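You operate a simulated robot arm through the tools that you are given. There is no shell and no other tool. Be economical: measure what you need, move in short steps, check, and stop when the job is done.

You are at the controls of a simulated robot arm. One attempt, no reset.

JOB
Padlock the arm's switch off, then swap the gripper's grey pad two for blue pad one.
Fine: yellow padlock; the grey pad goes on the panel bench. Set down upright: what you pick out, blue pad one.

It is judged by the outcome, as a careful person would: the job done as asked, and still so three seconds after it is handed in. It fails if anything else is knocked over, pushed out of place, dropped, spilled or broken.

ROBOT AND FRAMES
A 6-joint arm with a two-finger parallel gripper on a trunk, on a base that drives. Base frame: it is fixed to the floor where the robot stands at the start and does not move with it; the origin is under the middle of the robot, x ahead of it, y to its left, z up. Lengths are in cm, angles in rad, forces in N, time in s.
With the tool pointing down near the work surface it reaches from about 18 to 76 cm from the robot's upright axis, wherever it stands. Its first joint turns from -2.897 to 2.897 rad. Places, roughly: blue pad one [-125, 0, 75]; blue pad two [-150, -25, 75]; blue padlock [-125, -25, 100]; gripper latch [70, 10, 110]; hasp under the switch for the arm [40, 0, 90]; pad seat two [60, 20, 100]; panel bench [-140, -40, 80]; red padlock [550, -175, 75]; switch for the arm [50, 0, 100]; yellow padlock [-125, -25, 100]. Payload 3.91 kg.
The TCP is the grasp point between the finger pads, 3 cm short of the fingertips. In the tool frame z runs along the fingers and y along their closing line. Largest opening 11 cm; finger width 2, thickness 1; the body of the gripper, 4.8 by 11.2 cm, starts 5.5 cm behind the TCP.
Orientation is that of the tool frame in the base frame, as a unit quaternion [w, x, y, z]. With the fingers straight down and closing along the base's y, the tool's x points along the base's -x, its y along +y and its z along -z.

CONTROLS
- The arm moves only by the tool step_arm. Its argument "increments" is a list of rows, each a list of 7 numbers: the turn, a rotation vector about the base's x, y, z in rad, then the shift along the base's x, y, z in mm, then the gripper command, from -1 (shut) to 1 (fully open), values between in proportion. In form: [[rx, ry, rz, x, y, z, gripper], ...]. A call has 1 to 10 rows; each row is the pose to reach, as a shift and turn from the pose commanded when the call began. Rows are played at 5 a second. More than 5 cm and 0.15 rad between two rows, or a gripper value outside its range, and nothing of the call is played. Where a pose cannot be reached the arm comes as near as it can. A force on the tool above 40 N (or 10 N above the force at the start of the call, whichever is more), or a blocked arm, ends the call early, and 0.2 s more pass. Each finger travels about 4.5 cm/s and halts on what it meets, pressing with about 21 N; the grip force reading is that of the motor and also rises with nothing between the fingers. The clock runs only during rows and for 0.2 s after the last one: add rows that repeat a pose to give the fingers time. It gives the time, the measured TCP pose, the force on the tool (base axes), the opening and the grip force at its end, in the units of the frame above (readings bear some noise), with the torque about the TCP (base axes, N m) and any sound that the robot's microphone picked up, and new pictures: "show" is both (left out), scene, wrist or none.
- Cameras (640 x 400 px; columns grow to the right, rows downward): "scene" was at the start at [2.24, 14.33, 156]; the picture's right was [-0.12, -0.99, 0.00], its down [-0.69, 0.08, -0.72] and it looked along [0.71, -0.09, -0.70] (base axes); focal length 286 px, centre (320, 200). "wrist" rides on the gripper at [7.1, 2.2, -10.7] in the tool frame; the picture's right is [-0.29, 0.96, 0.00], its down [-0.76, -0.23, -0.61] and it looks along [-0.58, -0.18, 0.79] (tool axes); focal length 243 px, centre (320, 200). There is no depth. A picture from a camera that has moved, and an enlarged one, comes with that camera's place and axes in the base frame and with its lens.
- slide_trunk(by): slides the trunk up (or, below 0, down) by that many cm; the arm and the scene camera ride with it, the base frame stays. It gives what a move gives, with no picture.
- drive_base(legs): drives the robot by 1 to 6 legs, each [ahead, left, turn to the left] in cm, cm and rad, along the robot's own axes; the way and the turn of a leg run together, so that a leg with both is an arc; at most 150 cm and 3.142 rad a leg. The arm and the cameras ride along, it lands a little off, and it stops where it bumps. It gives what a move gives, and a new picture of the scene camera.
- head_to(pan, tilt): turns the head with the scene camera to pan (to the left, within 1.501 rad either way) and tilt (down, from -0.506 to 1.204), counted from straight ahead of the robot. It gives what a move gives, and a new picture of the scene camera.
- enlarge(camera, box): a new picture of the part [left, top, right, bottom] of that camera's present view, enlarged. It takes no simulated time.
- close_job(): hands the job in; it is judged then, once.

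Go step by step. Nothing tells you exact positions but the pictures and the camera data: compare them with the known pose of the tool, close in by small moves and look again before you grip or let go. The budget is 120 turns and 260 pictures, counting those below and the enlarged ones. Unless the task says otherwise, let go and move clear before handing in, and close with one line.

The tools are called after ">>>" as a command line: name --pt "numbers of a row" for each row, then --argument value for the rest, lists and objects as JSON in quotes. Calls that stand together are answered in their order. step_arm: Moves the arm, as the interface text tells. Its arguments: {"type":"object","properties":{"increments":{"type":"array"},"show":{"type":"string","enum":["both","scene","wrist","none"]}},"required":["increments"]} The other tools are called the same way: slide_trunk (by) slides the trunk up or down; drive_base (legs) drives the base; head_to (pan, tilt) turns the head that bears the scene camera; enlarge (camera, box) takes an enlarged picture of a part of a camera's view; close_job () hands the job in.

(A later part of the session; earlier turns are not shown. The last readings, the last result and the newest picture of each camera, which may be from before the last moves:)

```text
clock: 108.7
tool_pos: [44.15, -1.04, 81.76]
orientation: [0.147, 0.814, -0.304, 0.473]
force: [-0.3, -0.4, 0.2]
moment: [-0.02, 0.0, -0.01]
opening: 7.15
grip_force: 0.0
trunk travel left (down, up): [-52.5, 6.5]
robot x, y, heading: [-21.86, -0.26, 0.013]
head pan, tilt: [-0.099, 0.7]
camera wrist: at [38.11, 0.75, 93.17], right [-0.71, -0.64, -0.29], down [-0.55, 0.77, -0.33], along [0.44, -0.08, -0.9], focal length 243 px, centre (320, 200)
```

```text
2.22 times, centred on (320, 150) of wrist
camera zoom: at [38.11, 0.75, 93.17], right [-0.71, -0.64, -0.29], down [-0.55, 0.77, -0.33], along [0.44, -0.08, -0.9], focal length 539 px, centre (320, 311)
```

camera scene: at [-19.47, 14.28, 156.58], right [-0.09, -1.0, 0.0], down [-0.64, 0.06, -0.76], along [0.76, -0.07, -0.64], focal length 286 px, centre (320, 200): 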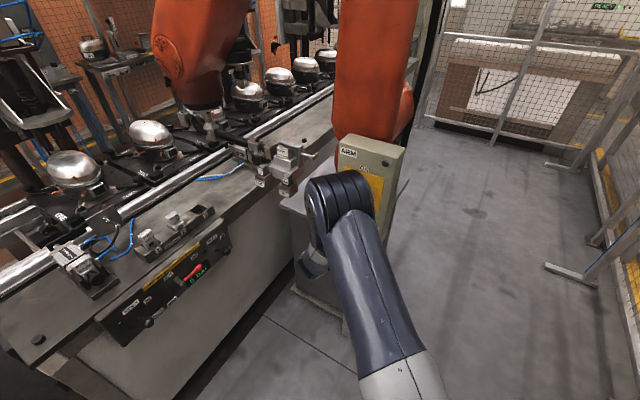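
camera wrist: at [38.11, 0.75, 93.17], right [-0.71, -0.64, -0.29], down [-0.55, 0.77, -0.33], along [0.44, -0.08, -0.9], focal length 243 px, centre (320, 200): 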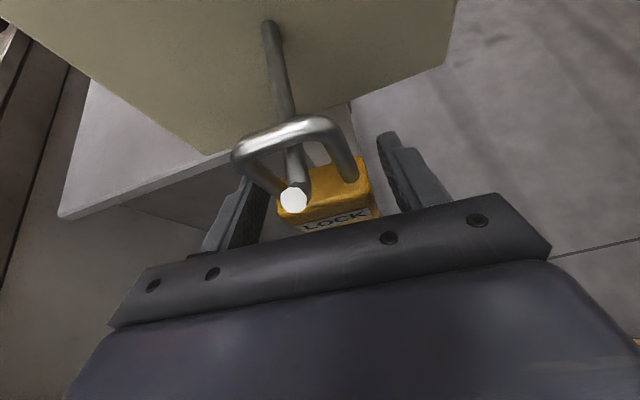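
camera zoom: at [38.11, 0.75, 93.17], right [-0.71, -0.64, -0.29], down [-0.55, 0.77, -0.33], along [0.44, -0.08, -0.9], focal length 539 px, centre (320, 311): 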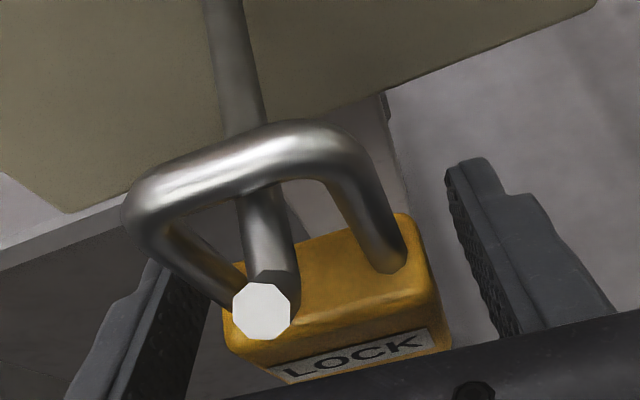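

The padlock hangs on the hasp. Withdrawing straight back along the rod.

>>> step_arm --pt "0 0 0 -20 15 0 0.5" --pt "0 0 0 -48 36 0 0.5" --pt "0 0 0 -80 60 0 0.5" --pt "0 0 0 -112 84 0 0.5" --pt "0 0 0 -120 90 40 0.5" --pt "0 0 0 -120 90 85 0.5"

>>> enlarge --camera "wrist" --box '[220, 20, 460, 200]'

```text
clock: 110.1
tool_pos: [32.04, 8.01, 90.44]
orientation: [0.147, 0.814, -0.303, 0.473]
force: [0.6, 0.5, -0.4]
moment: [0.04, 0.05, 0.07]
opening: 8.29
grip_force: 0.0
trunk travel left (down, up): [-52.5, 6.5]
robot x, y, heading: [-21.89, 0.06, 0.014]
head pan, tilt: [-0.099, 0.7]
camera scene: at [-19.51, 14.28, 156.57], right [-0.09, -1.0, 0.0], down [-0.64, 0.06, -0.77], along [0.76, -0.07, -0.64], focal length 286 px, centre (320, 200)
camera wrist: at [26.01, 9.69, 101.83], right [-0.71, -0.64, -0.29], down [-0.55, 0.77, -0.33], along [0.44, -0.08, -0.9], focal length 243 px, centre (320, 200)
```

scene: 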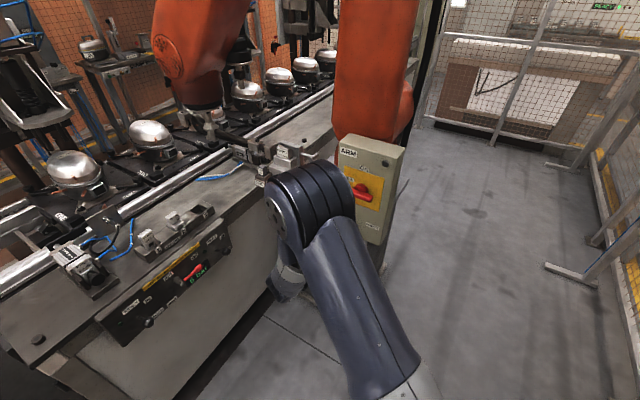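
wrist: 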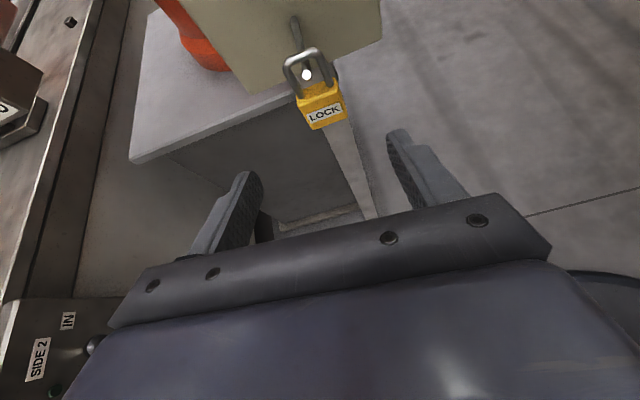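

```text
2.22 times, centred on (340, 110) of wrist
camera zoom: at [26.01, 9.69, 101.83], right [-0.71, -0.64, -0.29], down [-0.55, 0.77, -0.33], along [0.44, -0.08, -0.9], focal length 539 px, centre (276, 400)
```

zoom: 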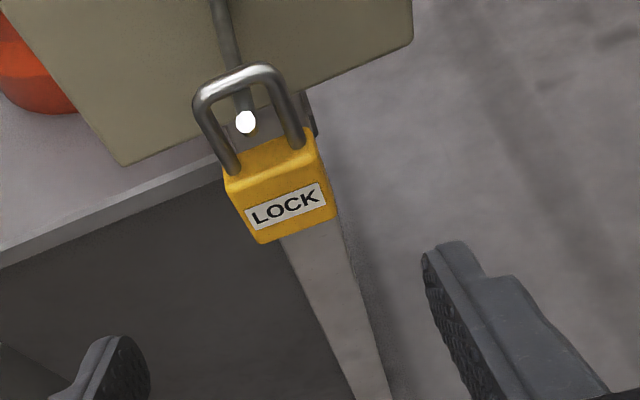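

Padlock is on. Now I'll raise the arm, drive closer, and inspect the orange robot's gripper with pad TWO and its latch.

>>> step_arm --pt "0 0 0.13 -10 10 40 0.5" --pt "0 0 0.26 -20 20 85 0.5" --pt "0 0 0.39 -20 30 130 0.5" --pt "0 0 0.52 -20 40 175 0.5" --pt "0 0 0.65 -20 50 220 0.5" --pt "0 0 0.65 -20 60 250 0.5" --show "none"

>>> drive_base --legs '[[14, 4, 0]]'

>>> step_arm --pt "0 0 0 0 0 0 0.5" --show "wrist"

```text
clock: 111.5
tool_pos: [30.23, 14.25, 115.03]
orientation: [-0.012, 0.868, -0.027, 0.496]
force: [0.2, -0.7, -0.1]
moment: [-0.01, -0.01, 0.01]
opening: 8.25
grip_force: 0.1
trunk travel left (down, up): [-52.5, 6.5]
robot x, y, heading: [-22.05, -0.47, 0.011]
head pan, tilt: [-0.099, 0.7]
```

```text
clock: 112.9
tool_pos: [44.21, 18.18, 114.99]
orientation: [-0.011, 0.869, -0.029, 0.494]
force: [0.6, 0.6, -0.5]
moment: [0.0, 0.01, 0.03]
opening: 8.24
grip_force: 0.0
trunk travel left (down, up): [-52.5, 6.5]
robot x, y, heading: [-7.72, 4.17, 0.013]
head pan, tilt: [-0.099, 0.7]
camera scene: at [-5.38, 18.44, 156.57], right [-0.09, -1.0, 0.0], down [-0.64, 0.06, -0.76], along [0.76, -0.07, -0.64], focal length 286 px, centre (320, 200)
```

scene: 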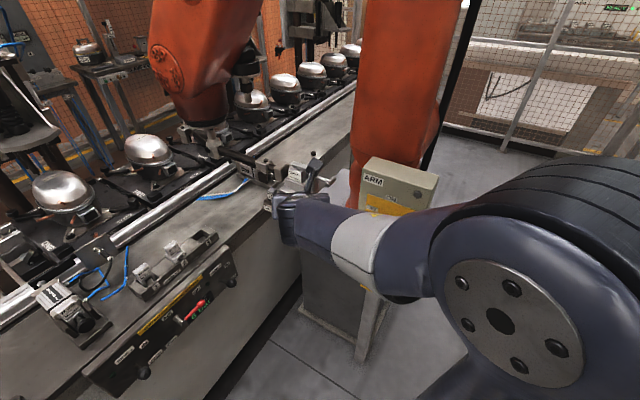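

```text
clock: 113.3
tool_pos: [44.22, 18.2, 114.91]
orientation: [-0.011, 0.868, -0.029, 0.495]
force: [0.6, 0.5, -0.4]
moment: [-0.01, 0.0, -0.01]
opening: 8.26
grip_force: 0.1
trunk travel left (down, up): [-52.5, 6.5]
robot x, y, heading: [-7.44, 3.78, 0.013]
head pan, tilt: [-0.099, 0.7]
camera wrist: at [38.51, 15.96, 126.41], right [-0.18, -0.94, -0.29], down [-0.9, 0.28, -0.33], along [0.39, 0.2, -0.9], focal length 243 px, centre (320, 200)
```

wrist: 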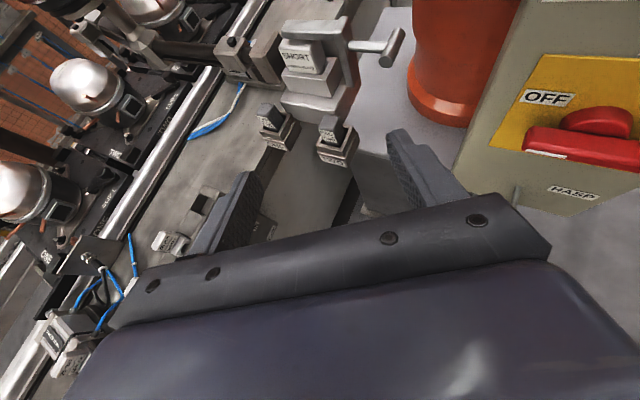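

>>> enlarge --camera "wrist" --box '[230, 0, 420, 180]'

>>> enlarge --camera "scene" --box '[230, 130, 350, 230]'

```text
2.22 times, centred on (325, 90) of wrist
camera zoom: at [38.51, 15.96, 126.41], right [-0.18, -0.94, -0.29], down [-0.9, 0.28, -0.33], along [0.39, 0.2, -0.9], focal length 539 px, centre (309, 444)
```

zoom: 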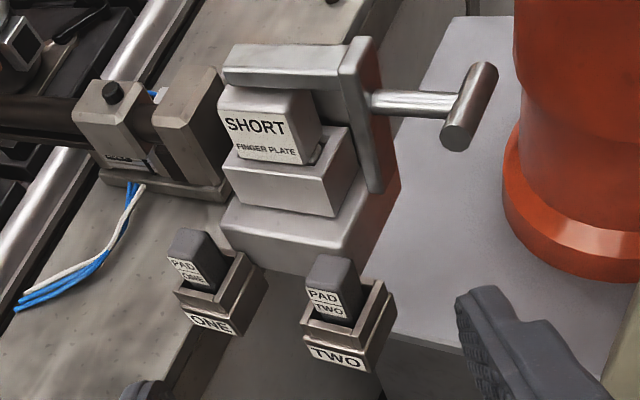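

```text
4.00 times, centred on (290, 180) of scene
camera zoom: at [-5.43, 18.42, 156.58], right [-0.09, -1.0, 0.0], down [-0.64, 0.06, -0.77], along [0.76, -0.07, -0.64], focal length 1142 px, centre (440, 280)
```

zoom: 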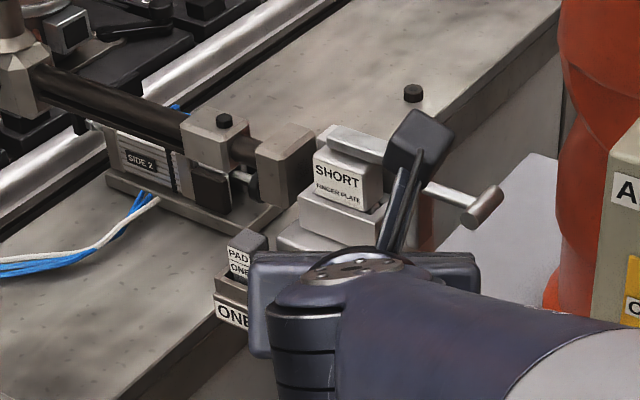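

The latch clamps the "SHORT" finger plate and isn't part of this job; pad TWO just sits upright in its open socket, top at about [59.5, 18, 101.5]. I'll return the tool to straight down with the camera on my side.

>>> step_arm --pt "0 0.149 0 -10 -5 5 0.5" --pt "0 0.298 0 -20 -10 10 0.5" --pt "0 0.447 0 -30 -15 20 0.5" --pt "0 0.595 0 -40 -20 30 0.5" --pt "0 0.743 0 -50 -25 40 0.5" --pt "0 0.892 0 -60 -30 50 0.5" --pt "0 1.04 0 -70 -30 50 0.5" --show "none"

>>> step_arm --pt "0 0 -0.149 0 0 0 0.5" --pt "0 0 -0.298 0 0 0 0.5" --pt "0 0 -0.447 0 0 0 0.5" --pt "0 0 -0.596 0 0 0 0.5" --pt "0 0 -0.745 0 0 0 0.5" --pt "0 0 -0.894 0 0 0 0.5" --pt "0 0 -1.043 0 0 0 0.5" --pt "0 0 -1.192 0 0 0 0.5" --pt "0 0 -1.341 0 0 0 0.5" --pt "0 0 -1.49 0 0 0 0.5" --show "none"

>>> step_arm --pt "0 0 -0.149 0 0 0 0.5" --pt "0 0 -0.298 0 0 0 0.5" --pt "0 0 -0.447 0 0 0 0.5" --pt "0 0 -0.596 0 0 0 0.5" --pt "0 0 -0.745 0 0 0 0.5" --pt "0 0 -0.894 0 0 0 0.5" --pt "0 0 -1.043 0 0 0 0.5" --pt "0 0 -1.192 0 0 0 0.5" --pt "0 0 -1.341 0 0 0 0.5" --pt "0 0 -1.49 0 0 0 0.5"

```text
clock: 114.9
tool_pos: [37.11, 15.23, 120.06]
orientation: [0.005, 1.0, -0.03, -0.003]
force: [0.7, -0.3, -0.2]
moment: [-0.02, -0.02, 0.02]
opening: 8.25
grip_force: 0.1
trunk travel left (down, up): [-52.5, 6.5]
robot x, y, heading: [-7.8, 3.92, 0.013]
head pan, tilt: [-0.099, 0.7]
```

```text
clock: 117.1
tool_pos: [37.25, 15.23, 120.06]
orientation: [0.002, 0.713, -0.701, -0.004]
force: [-1.0, -0.4, -0.7]
moment: [-0.04, -0.02, 0.02]
opening: 8.21
grip_force: 0.1
trunk travel left (down, up): [-52.5, 6.5]
robot x, y, heading: [-7.6, 3.66, 0.014]
head pan, tilt: [-0.099, 0.7]
```

```text
clock: 119.3
tool_pos: [37.26, 15.2, 119.96]
orientation: [0.002, -0.049, 0.999, 0.004]
force: [-0.3, -0.1, -0.3]
moment: [0.0, -0.01, -0.02]
opening: 8.24
grip_force: 0.1
trunk travel left (down, up): [-52.5, 6.5]
robot x, y, heading: [-8.2, 3.93, 0.006]
head pan, tilt: [-0.099, 0.7]
camera scene: at [-5.42, 18.42, 156.58], right [-0.09, -1.0, 0.0], down [-0.64, 0.06, -0.76], along [0.76, -0.07, -0.64], focal length 286 px, centre (320, 200)
camera wrist: at [29.93, 16.8, 130.65], right [0.19, 0.98, 0.01], down [0.78, -0.16, 0.61], along [0.6, -0.11, -0.79], focal length 243 px, centre (320, 200)
```

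scene: 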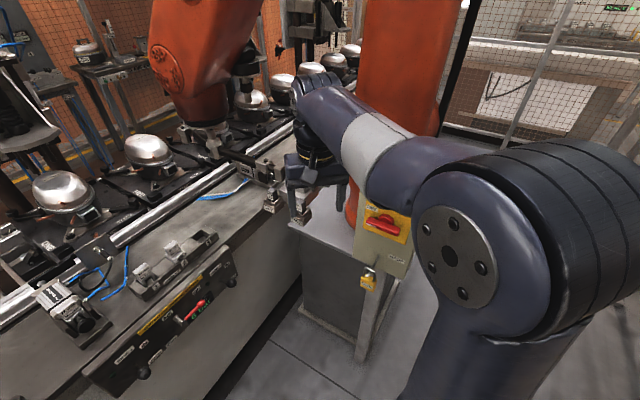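
wrist: 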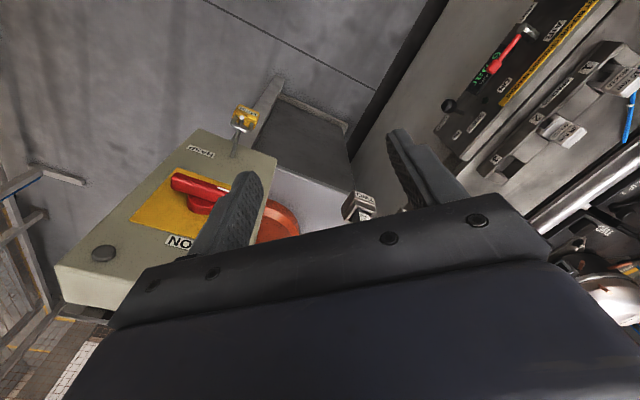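

>>> step_arm --pt "0 0 0.03 45 5 0 0.1" --pt "0 0 0.06 90 10 0 0.1" --pt "0 0 0.1 135 15 -10 0.1" --pt "0 0 0.1 170 25 -20 0.1" --pt "0 0 0.1 170 25 -20 0.1"

>>> enlarge --camera "wrist" --box '[230, 100, 450, 240]'

>>> enlarge --camera "scene" --box '[240, 130, 380, 240]'

```text
clock: 120.5
tool_pos: [54.07, 18.02, 118.01]
orientation: [0.001, -0.1, 0.995, 0.004]
force: [-0.2, 0.3, 0.4]
moment: [-0.04, 0.01, 0.02]
opening: 6.04
grip_force: 0.1
trunk travel left (down, up): [-52.5, 6.5]
robot x, y, heading: [-7.88, 3.97, 0.015]
head pan, tilt: [-0.099, 0.7]
camera scene: at [-5.39, 18.43, 156.57], right [-0.09, -1.0, 0.0], down [-0.64, 0.06, -0.76], along [0.76, -0.07, -0.64], focal length 286 px, centre (320, 200)
camera wrist: at [46.71, 18.81, 128.67], right [0.09, 1.0, 0.01], down [0.79, -0.08, 0.61], along [0.61, -0.05, -0.79], focal length 243 px, centre (320, 200)
```

scene: 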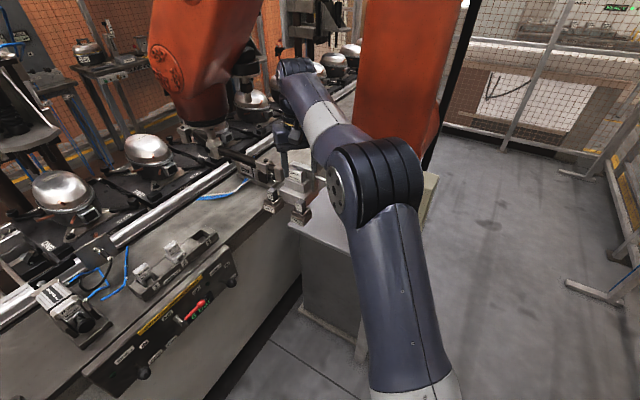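
wrist: 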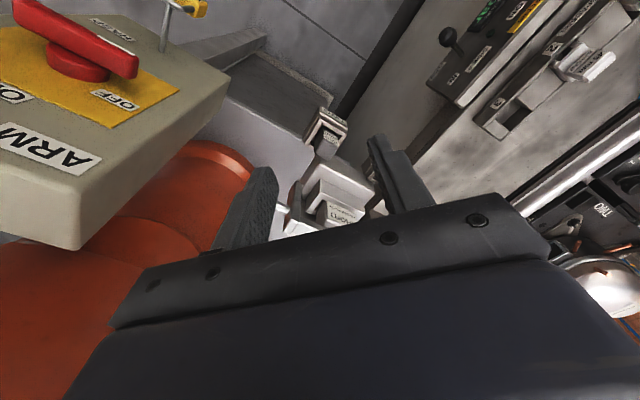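

```text
2.86 times, centred on (340, 170) of wrist
camera zoom: at [46.71, 18.81, 128.67], right [0.09, 1.0, 0.01], down [0.79, -0.08, 0.61], along [0.61, -0.05, -0.79], focal length 693 px, centre (263, 286)
```

zoom: 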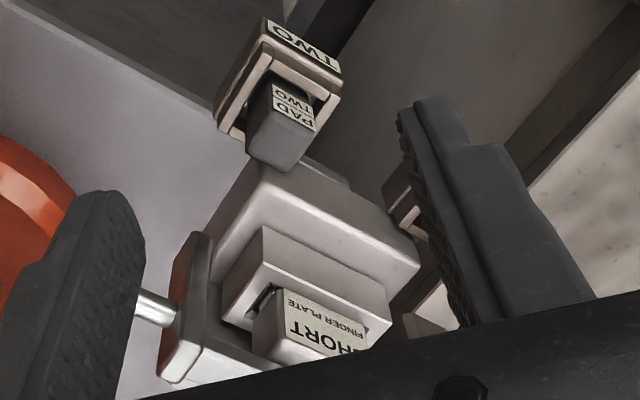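

```text
3.64 times, centred on (310, 185) of scene
camera zoom: at [-5.39, 18.43, 156.57], right [-0.09, -1.0, 0.0], down [-0.64, 0.06, -0.76], along [0.76, -0.07, -0.64], focal length 1038 px, centre (356, 254)
```

zoom: 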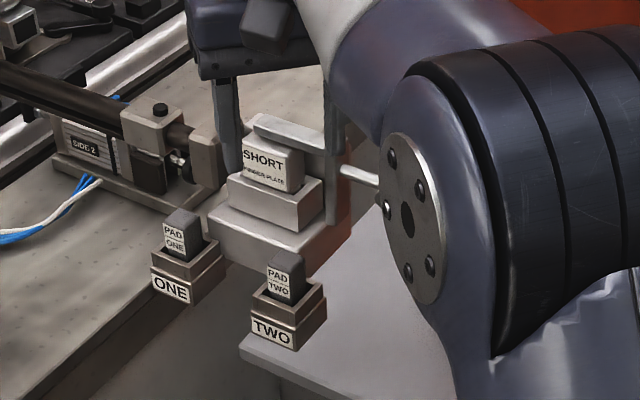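

Pad TWO's top is at about [60.6, 18.4, 100.6], and the seats are yawed about -0.58 rad. I'll align the tool's yaw above it.

>>> step_arm --pt "0 0 -0.14 0 0 0 0.1" --pt "0 0 -0.28 0 0 0 0.1" --pt "0 0 -0.42 15 0 0 0.1" --pt "0 0 -0.56 30 0 0 0.1" --pt "0 0 -0.7 50 2 -20 0.1" --pt "0 0 -0.78 65 4 -40 0.1" --pt "0 0 -0.78 65 4 -60 0.1" --pt "0 0 -0.78 65 4 -60 0.1"

>>> enlarge --camera "wrist" --box '[210, 90, 450, 250]'

>>> enlarge --camera "scene" --box '[240, 130, 380, 240]'

```text
clock: 122.3
tool_pos: [60.53, 18.02, 111.9]
orientation: [0.002, 0.286, 0.958, 0.004]
force: [0.0, -1.4, 0.0]
moment: [0.03, -0.03, 0.0]
opening: 6.03
grip_force: 0.1
trunk travel left (down, up): [-52.5, 6.5]
robot x, y, heading: [-7.69, 3.57, 0.01]
head pan, tilt: [-0.099, 0.7]
camera scene: at [-5.42, 18.42, 156.58], right [-0.09, -1.0, 0.0], down [-0.64, 0.06, -0.76], along [0.76, -0.07, -0.64], focal length 286 px, centre (320, 200)
camera wrist: at [55.72, 23.93, 122.69], right [0.77, 0.64, 0.01], down [0.5, -0.61, 0.61], along [0.4, -0.46, -0.79], focal length 243 px, centre (320, 200)
```

scene: 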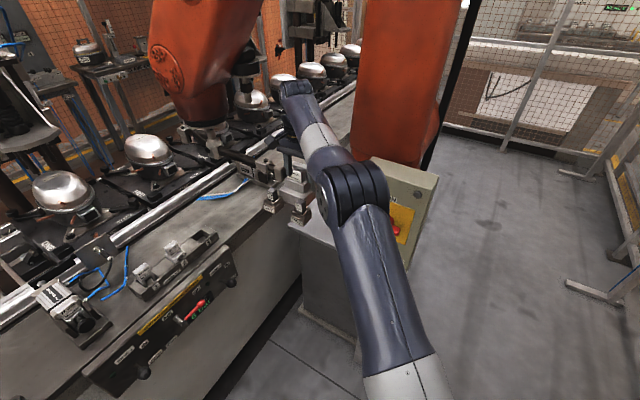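
wrist: 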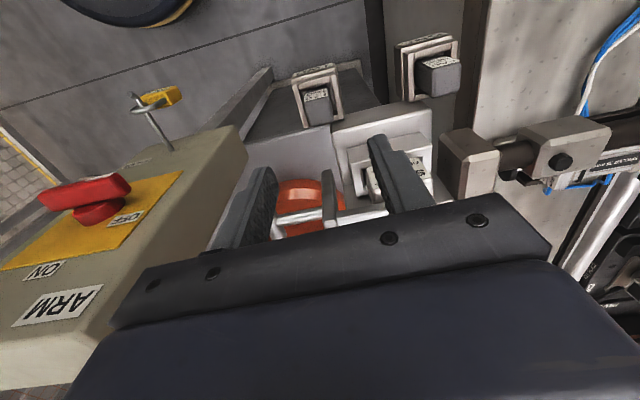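

```text
2.50 times, centred on (330, 170) of wrist
camera zoom: at [55.72, 23.93, 122.69], right [0.77, 0.64, 0.01], down [0.5, -0.61, 0.61], along [0.4, -0.46, -0.79], focal length 606 px, centre (295, 275)
```

zoom: 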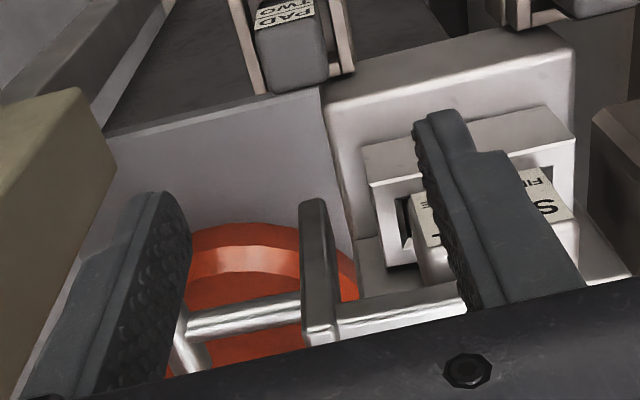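

```text
3.64 times, centred on (310, 185) of scene
camera zoom: at [-5.42, 18.42, 156.58], right [-0.09, -1.0, 0.0], down [-0.64, 0.06, -0.76], along [0.76, -0.07, -0.64], focal length 1038 px, centre (356, 254)
```

zoom: 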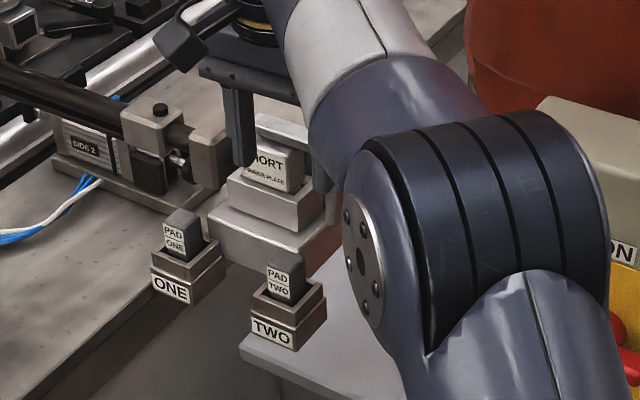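

Pad TWO is directly below the TCP. Descending in two stages.

>>> step_arm --pt "0 0 0 0 4 -30 0.1" --pt "0 0 0 0 4 -60 0.1" --pt "0 0 0 0 4 -80 0.1" --pt "0 0 0 0 4 -80 0.1"

>>> enlarge --camera "wrist" --box '[210, 90, 450, 250]'

>>> enlarge --camera "scene" --box '[240, 130, 380, 240]'

```text
clock: 123.3
tool_pos: [60.75, 18.72, 103.86]
orientation: [0.003, 0.286, 0.958, 0.003]
force: [0.4, -0.3, -0.4]
moment: [0.03, 0.01, 0.0]
opening: 6.04
grip_force: 0.0
trunk travel left (down, up): [-52.5, 6.5]
robot x, y, heading: [-7.62, 3.79, 0.009]
head pan, tilt: [-0.099, 0.7]
camera scene: at [-5.4, 18.43, 156.58], right [-0.09, -1.0, 0.0], down [-0.64, 0.06, -0.76], along [0.76, -0.07, -0.64], focal length 286 px, centre (320, 200)
camera wrist: at [55.92, 24.55, 114.59], right [0.77, 0.64, 0.01], down [0.51, -0.61, 0.61], along [0.4, -0.46, -0.79], focal length 243 px, centre (320, 200)
```

scene: 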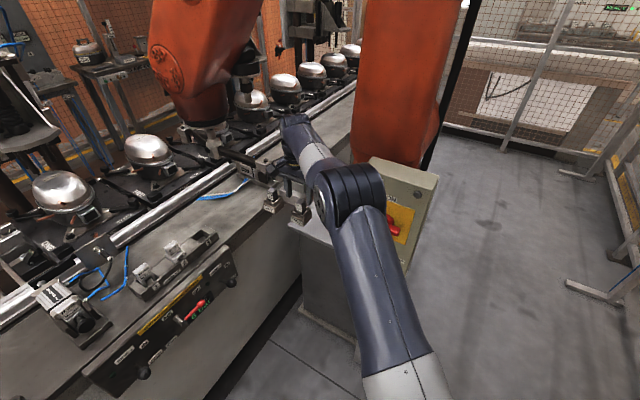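
wrist: 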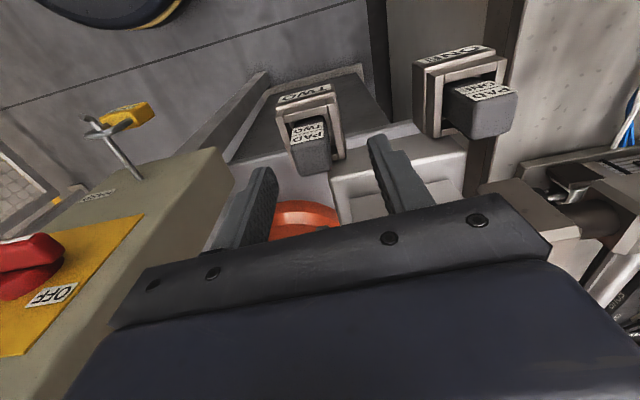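

```text
2.50 times, centred on (330, 170) of wrist
camera zoom: at [55.92, 24.55, 114.59], right [0.77, 0.64, 0.01], down [0.51, -0.61, 0.61], along [0.4, -0.46, -0.79], focal length 606 px, centre (295, 275)
```

zoom: 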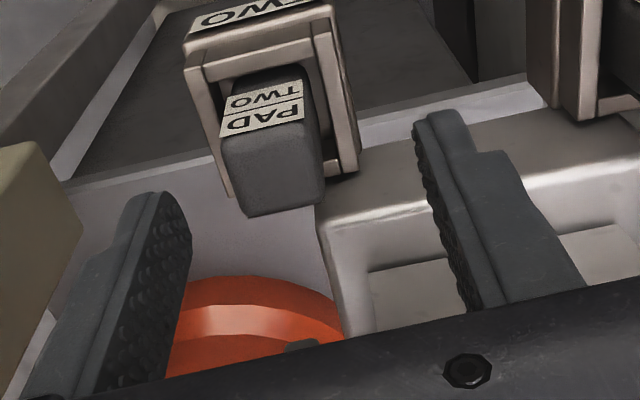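

```text
3.64 times, centred on (310, 185) of scene
camera zoom: at [-5.4, 18.43, 156.58], right [-0.09, -1.0, 0.0], down [-0.64, 0.06, -0.76], along [0.76, -0.07, -0.64], focal length 1038 px, centre (356, 254)
```

zoom: 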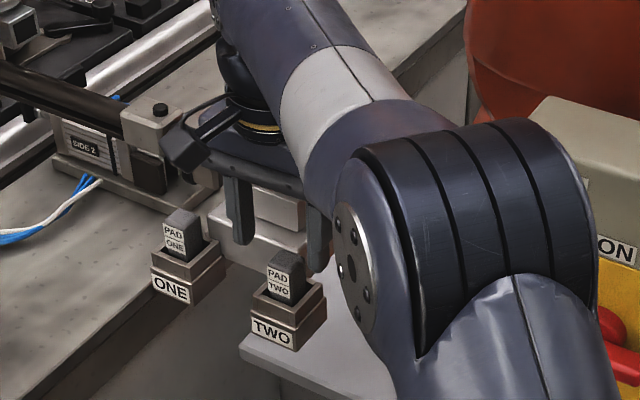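

>>> step_arm --pt "0 0 0 -3 -3 -10 0.0" --pt "0 0 0 -3 -3 -20 0.0" --pt "0 0 0 -3 -3 -28 0.0" --pt "0 0 0 -3 -3 -28 0.0" --show "wrist"

>>> enlarge --camera "wrist" --box '[210, 90, 450, 250]'

```text
clock: 124.3
tool_pos: [60.43, 18.23, 101.15]
orientation: [0.003, 0.285, 0.958, 0.004]
force: [0.6, 0.0, 0.8]
moment: [-0.02, 0.0, 0.01]
opening: 5.51
grip_force: 0.1
trunk travel left (down, up): [-52.5, 6.5]
robot x, y, heading: [-7.64, 3.94, 0.009]
head pan, tilt: [-0.099, 0.7]
camera wrist: at [55.57, 24.12, 111.8], right [0.77, 0.64, 0.01], down [0.51, -0.61, 0.61], along [0.4, -0.46, -0.79], focal length 243 px, centre (320, 200)
```

wrist: 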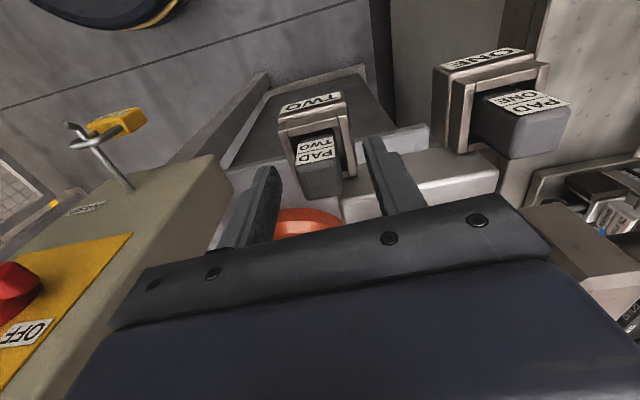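

```text
2.50 times, centred on (330, 170) of wrist
camera zoom: at [55.57, 24.12, 111.8], right [0.77, 0.64, 0.01], down [0.51, -0.61, 0.61], along [0.4, -0.46, -0.79], focal length 606 px, centre (295, 275)
```

zoom: 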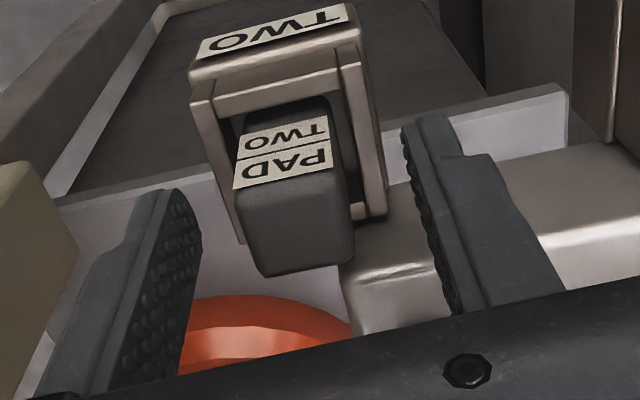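

>>> step_arm --pt "0 0 0 0 0 0 -0.3" --pt "0 0 0 0 0 0 -0.6" --pt "0 0 0 0 0 0 -0.75" --pt "0 0 0 0 0 0 -0.75" --pt "0 0 0 0 0 0 -0.75" --show "wrist"

>>> enlarge --camera "wrist" --box '[210, 90, 450, 250]'

```text
clock: 125.5
tool_pos: [60.49, 18.24, 101.21]
orientation: [0.003, 0.286, 0.958, 0.003]
force: [-0.1, -0.1, 0.0]
moment: [0.01, 0.04, 0.02]
opening: 2.36
grip_force: 21.4
trunk travel left (down, up): [-52.5, 6.5]
robot x, y, heading: [-7.48, 4.02, 0.011]
head pan, tilt: [-0.099, 0.7]
camera wrist: at [55.56, 24.13, 111.8], right [0.77, 0.64, 0.01], down [0.51, -0.61, 0.61], along [0.4, -0.46, -0.79], focal length 243 px, centre (320, 200)
```

wrist: 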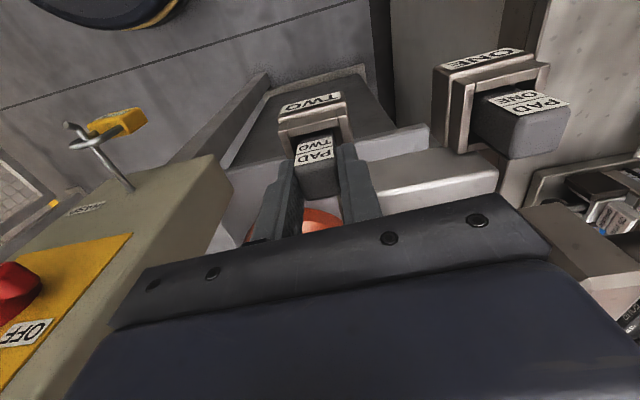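

```text
2.50 times, centred on (330, 170) of wrist
camera zoom: at [55.56, 24.13, 111.8], right [0.77, 0.64, 0.01], down [0.51, -0.61, 0.61], along [0.4, -0.46, -0.79], focal length 606 px, centre (295, 275)
```

zoom: 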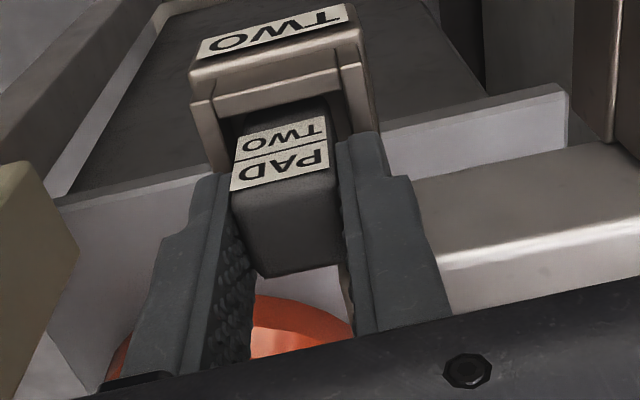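

Gripped at 2.36 cm. Lifting straight up out of the seat.

>>> step_arm --pt "0 0 0 0 0 8 -0.75" --pt "0 0 0 0 0 16 -0.75" --pt "0 0 0 0 0 30 -0.75" --pt "0 0 0 0 0 50 -0.75" --pt "0 0 0 0 0 75 -0.75" --pt "0 0 0 0 0 110 -0.75"

>>> enlarge --camera "wrist" --box '[210, 50, 450, 250]'

>>> enlarge --camera "scene" --box '[240, 130, 380, 240]'

```text
clock: 126.9
tool_pos: [60.43, 18.22, 112.05]
orientation: [0.003, 0.286, 0.958, 0.004]
force: [-0.4, 0.2, 0.0]
moment: [0.01, -0.02, 0.02]
opening: 2.32
grip_force: 20.7
trunk travel left (down, up): [-52.5, 6.5]
robot x, y, heading: [-7.85, 4.22, 0.01]
head pan, tilt: [-0.099, 0.7]
camera scene: at [-5.4, 18.43, 156.57], right [-0.09, -1.0, 0.0], down [-0.64, 0.06, -0.76], along [0.76, -0.07, -0.64], focal length 286 px, centre (320, 200)
camera wrist: at [55.54, 24.1, 122.74], right [0.77, 0.64, 0.01], down [0.51, -0.61, 0.61], along [0.4, -0.46, -0.79], focal length 243 px, centre (320, 200)
```

scene: 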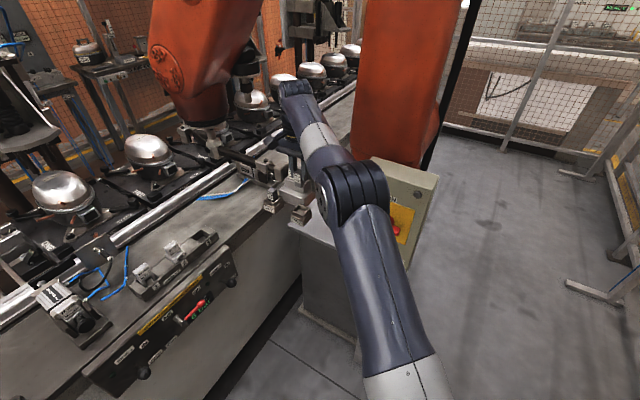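
wrist: 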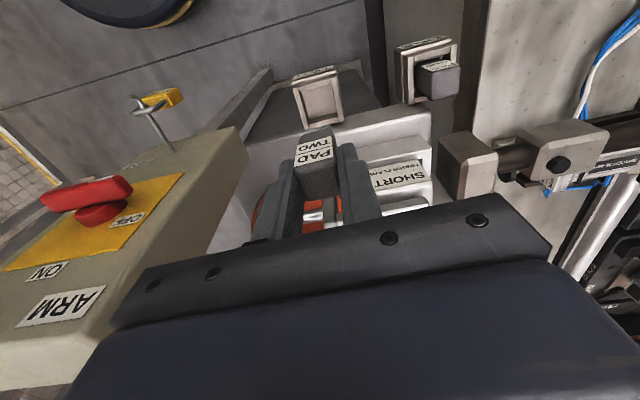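

```text
2.00 times, centred on (330, 150) of wrist
camera zoom: at [55.54, 24.1, 122.74], right [0.77, 0.64, 0.01], down [0.51, -0.61, 0.61], along [0.4, -0.46, -0.79], focal length 485 px, centre (300, 300)
```

zoom: 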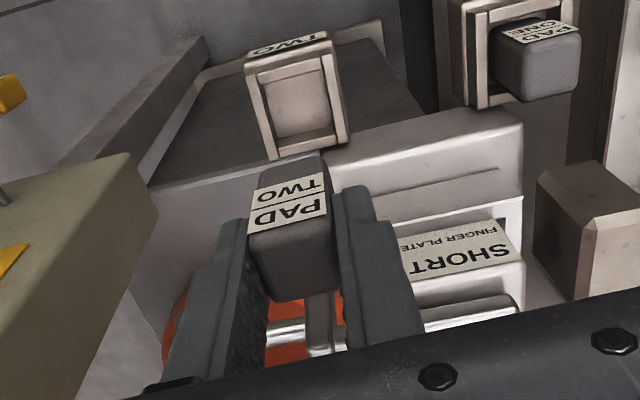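

```text
3.64 times, centred on (310, 185) of scene
camera zoom: at [-5.4, 18.43, 156.57], right [-0.09, -1.0, 0.0], down [-0.64, 0.06, -0.76], along [0.76, -0.07, -0.64], focal length 1038 px, centre (356, 254)
```

zoom: 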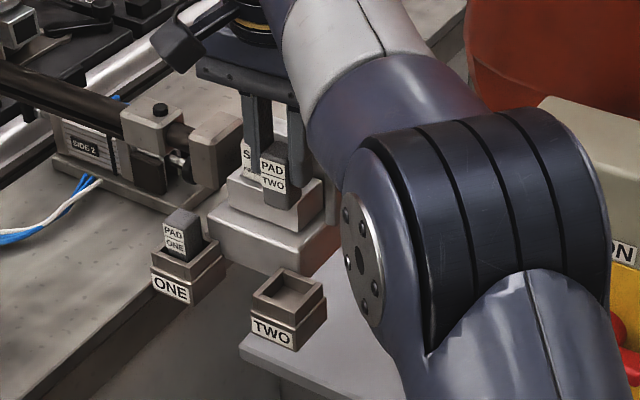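

Pad TWO is out and firmly held; seat TWO is empty. I'll tuck the arm and drive back round to the bench.

>>> step_arm --pt "0 0 0 -15 0 30 -0.75" --pt "0 0 0 -45 -10 60 -0.75" --pt "0 0 0 -90 -20 80 -0.75" --pt "0 0 0 -135 -30 90 -0.75" --pt "0 0 0 -180 -40 90 -0.75" --pt "0 0 0 -220 -50 90 -0.75" --show "none"

>>> drive_base --legs '[[-22, 0, 0], [0, 58, 0], [-80, 0, 0], [-80, 0, 0]]'

```text
refused: row 3 steps farther than a row can; nothing moved
```

```text
clock: 139.3
tool_pos: [-123.42, 74.54, 111.95]
orientation: [0.003, 0.285, 0.959, 0.004]
force: [0.2, -0.3, -0.7]
moment: [0.04, 0.0, 0.01]
opening: 2.32
grip_force: 20.9
trunk travel left (down, up): [-52.5, 6.5]
robot x, y, heading: [-191.69, 60.07, 0.013]
head pan, tilt: [-0.099, 0.7]
camera scene: at [-189.19, 74.74, 156.58], right [-0.09, -1.0, 0.0], down [-0.64, 0.06, -0.76], along [0.76, -0.07, -0.64], focal length 286 px, centre (320, 200)
```

scene: 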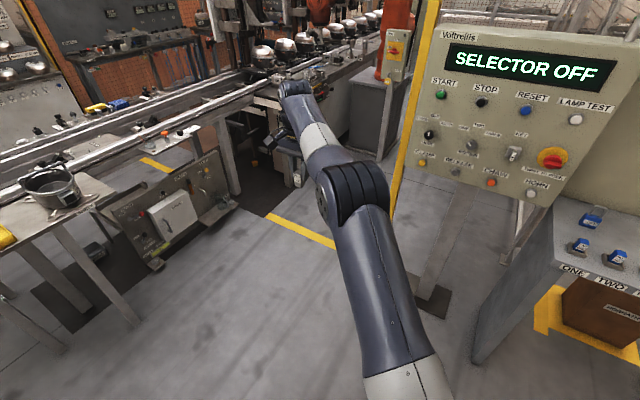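

The tuck was refused (step too long), but the drive went clear. Tucking the arm now before moving on.

>>> step_arm --pt "0 0 0 -30 0 20 -0.75" --pt "0 0 0 -70 -5 40 -0.75" --pt "0 0 0 -110 -10 60 -0.75" --pt "0 0 0 -150 -15 70 -0.75" --pt "0 0 0 -195 -20 70 -0.75" --pt "0 0 0 -240 -25 70 -0.75" --show "none"

>>> drive_base --legs '[[0, -66, 0], [4, 0, 0], [0, 0, -0.58]]'

>>> head_to --pan 0.0 --tilt 0.85

```text
clock: 140.7
tool_pos: [-147.67, 72.19, 119.14]
orientation: [0.003, 0.286, 0.958, 0.004]
force: [-0.5, 0.6, 0.2]
moment: [-0.01, -0.01, 0.01]
opening: 2.32
grip_force: 21.2
trunk travel left (down, up): [-52.5, 6.5]
robot x, y, heading: [-191.29, 60.53, 0.008]
head pan, tilt: [-0.099, 0.7]
```

```text
clock: 146.4
tool_pos: [-143.79, -18.96, 119.1]
orientation: [0.003, 0.551, 0.835, 0.002]
force: [0.1, -0.2, 0.1]
moment: [-0.03, 0.0, -0.04]
opening: 2.32
grip_force: 20.8
trunk travel left (down, up): [-52.5, 6.5]
robot x, y, heading: [-187.28, -4.48, -0.574]
head pan, tilt: [-0.099, 0.7]
camera scene: at [-177.03, 6.26, 156.58], right [-0.63, -0.78, 0.0], down [-0.5, 0.4, -0.76], along [0.6, -0.48, -0.64], focal length 286 px, centre (320, 200)
```

scene: 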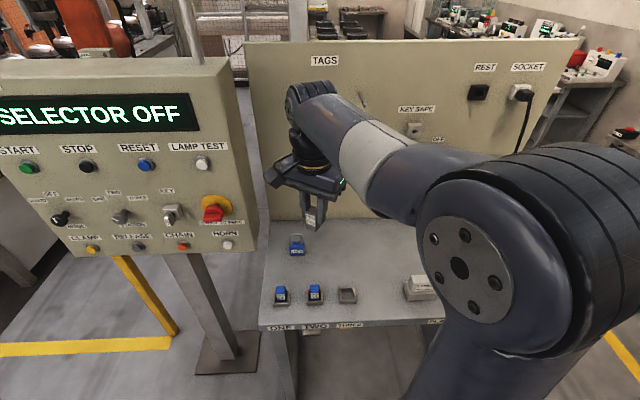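

```text
clock: 147.1
tool_pos: [-143.75, -18.93, 119.14]
orientation: [0.004, 0.55, 0.835, 0.003]
force: [0.8, -0.3, 0.0]
moment: [0.01, 0.0, -0.02]
opening: 2.36
grip_force: 21.4
trunk travel left (down, up): [-52.5, 6.5]
robot x, y, heading: [-186.84, -4.76, -0.574]
head pan, tilt: [0.0, 0.85]
camera scene: at [-177.1, 7.31, 155.35], right [-0.55, -0.84, 0.0], down [-0.63, 0.41, -0.66], along [0.55, -0.36, -0.75], focal length 286 px, centre (320, 200)
```

scene: 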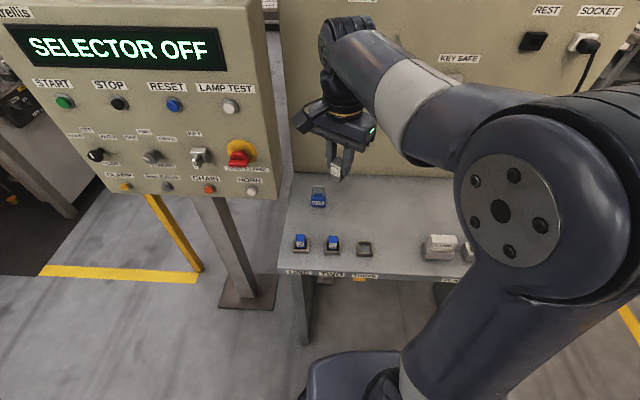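

I'll set the grey pad on the open bench area near [-137, -36], clear of the padlock and trays, squaring the tool to the bench first.

>>> step_arm --pt "0 0 0.12 10 -30 -20 -0.75" --pt "0 0 0.24 25 -70 -50 -0.75" --pt "0 0 0.36 40 -110 -80 -0.75" --pt "0 0 0.48 55 -145 -110 -0.75" --pt "0 0 0.59 67 -171 -140 -0.75" --pt "0 0 0.59 67 -171 -170 -0.75" --pt "0 0 0.59 67 -171 -200 -0.75" --pt "0 0 0.59 67 -171 -200 -0.75"

>>> enlarge --camera "wrist" --box '[170, 30, 470, 230]'

>>> enlarge --camera "scene" --box '[280, 140, 460, 280]'

```text
refused: row 2 steps farther than a row can; nothing moved
```

```text
2.00 times, centred on (320, 130) of wrist
camera zoom: at [-144.66, -11.32, 129.81], right [0.99, 0.11, 0.01], down [0.08, -0.79, 0.61], along [0.07, -0.6, -0.79], focal length 485 px, centre (320, 340)
```

zoom: 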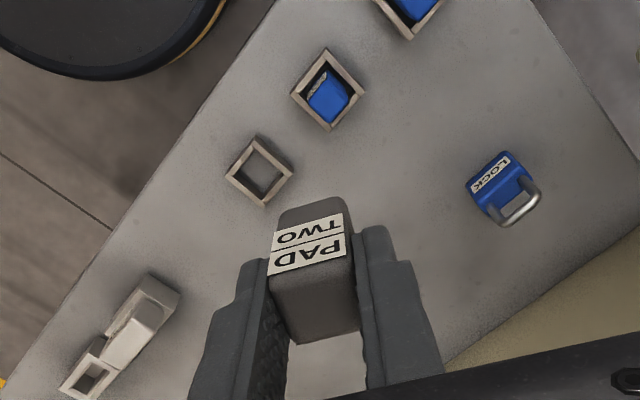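

```text
2.86 times, centred on (370, 210) of scene
camera zoom: at [-177.1, 7.31, 155.35], right [-0.55, -0.84, 0.0], down [-0.63, 0.41, -0.66], along [0.55, -0.36, -0.75], focal length 816 px, centre (177, 171)
```

zoom: 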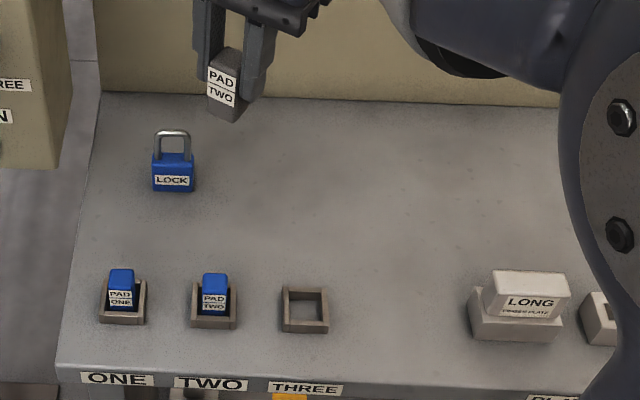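

>>> step_arm --pt "0 0 0.12 13 -34 -15 -0.75" --pt "0 0 0.24 26 -68 -40 -0.75" --pt "0 0 0.36 39 -102 -70 -0.75" --pt "0 0 0.48 52 -136 -100 -0.75" --pt "0 0 0.59 67 -171 -130 -0.75" --pt "0 0 0.59 67 -171 -170 -0.75" --pt "0 0 0.59 67 -171 -210 -0.75" --pt "0 0 0.59 67 -171 -240 -0.75" --pt "0 0 0.59 67 -171 -240 -0.75"

>>> enlarge --camera "scene" --box '[280, 140, 460, 280]'

```text
clock: 149.1
tool_pos: [-136.65, -36.08, 94.89]
orientation: [0.003, 0.283, 0.959, 0.004]
force: [0.4, -0.9, 0.4]
moment: [-0.03, 0.01, 0.0]
opening: 2.32
grip_force: 21.3
trunk travel left (down, up): [-52.5, 6.5]
robot x, y, heading: [-187.12, -4.55, -0.579]
head pan, tilt: [0.0, 0.85]
camera scene: at [-177.08, 7.29, 155.35], right [-0.54, -0.84, 0.0], down [-0.63, 0.41, -0.66], along [0.55, -0.36, -0.75], focal length 286 px, centre (320, 200)
camera wrist: at [-141.51, -30.36, 105.6], right [0.76, 0.65, 0.01], down [0.51, -0.61, 0.61], along [0.4, -0.46, -0.79], focal length 243 px, centre (320, 200)
```

scene: 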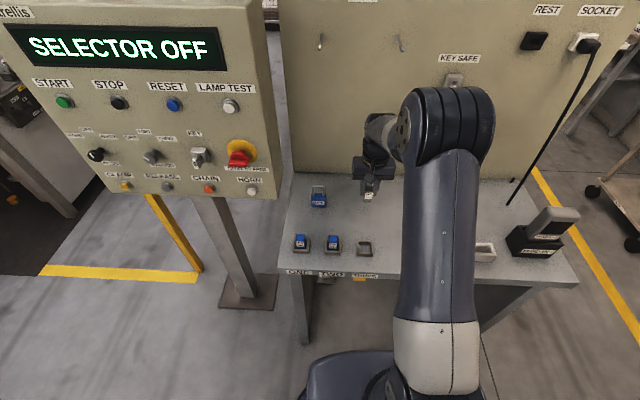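
wrist: 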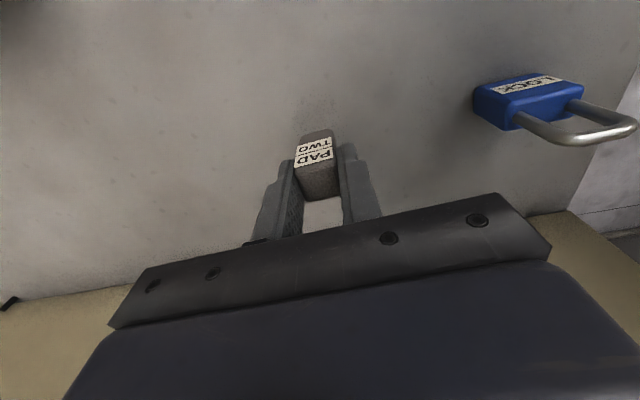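

```text
2.86 times, centred on (370, 210) of scene
camera zoom: at [-177.08, 7.29, 155.35], right [-0.54, -0.84, 0.0], down [-0.63, 0.41, -0.66], along [0.55, -0.36, -0.75], focal length 816 px, centre (177, 171)
```

zoom: 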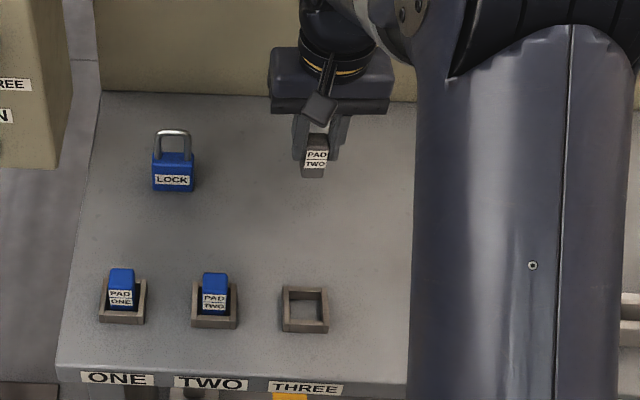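

>>> step_arm --pt "0 0 0 0 0 -20 -0.75" --pt "0 0 0 0 0 -32 -0.75" --pt "0 0 0 0 0 -38 -0.75" --pt "0 0 0 0 0 -42 -0.75" --show "wrist"

```text
clock: 150.1
tool_pos: [-136.93, -36.09, 90.88]
orientation: [0.003, 0.283, 0.959, 0.004]
force: [0.6, -0.5, 0.6]
moment: [-0.01, -0.01, 0.03]
opening: 2.33
grip_force: 21.5
trunk travel left (down, up): [-52.5, 6.5]
robot x, y, heading: [-186.91, -4.67, -0.574]
head pan, tilt: [0.0, 0.85]
camera wrist: at [-141.82, -30.34, 101.59], right [0.76, 0.65, 0.01], down [0.51, -0.61, 0.61], along [0.4, -0.46, -0.79], focal length 243 px, centre (320, 200)
```

wrist: 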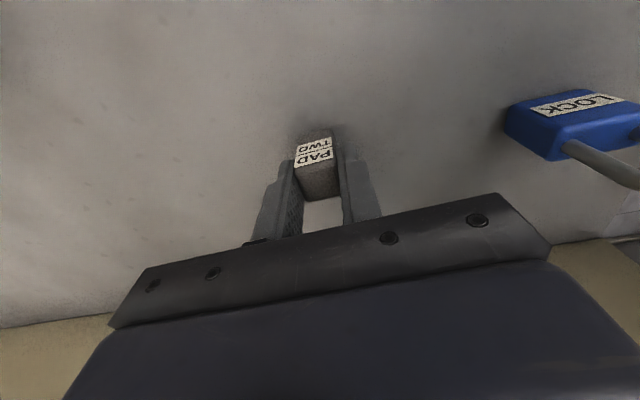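

>>> step_arm --pt "0 0 0 0 0 -4 -0.75" --pt "0 0 0 0 0 -7 -0.75" --pt "0 0 0 0 0 -10 -0.75" --show "none"

```text
clock: 150.9
tool_pos: [-136.94, -36.15, 90.25]
orientation: [0.006, 0.283, 0.959, 0.003]
force: [-2.6, 1.7, 28.5]
moment: [0.0, 0.35, -0.02]
opening: 2.35
grip_force: 20.8
trunk travel left (down, up): [-52.5, 6.5]
robot x, y, heading: [-186.98, -4.25, -0.572]
head pan, tilt: [0.0, 0.85]
```

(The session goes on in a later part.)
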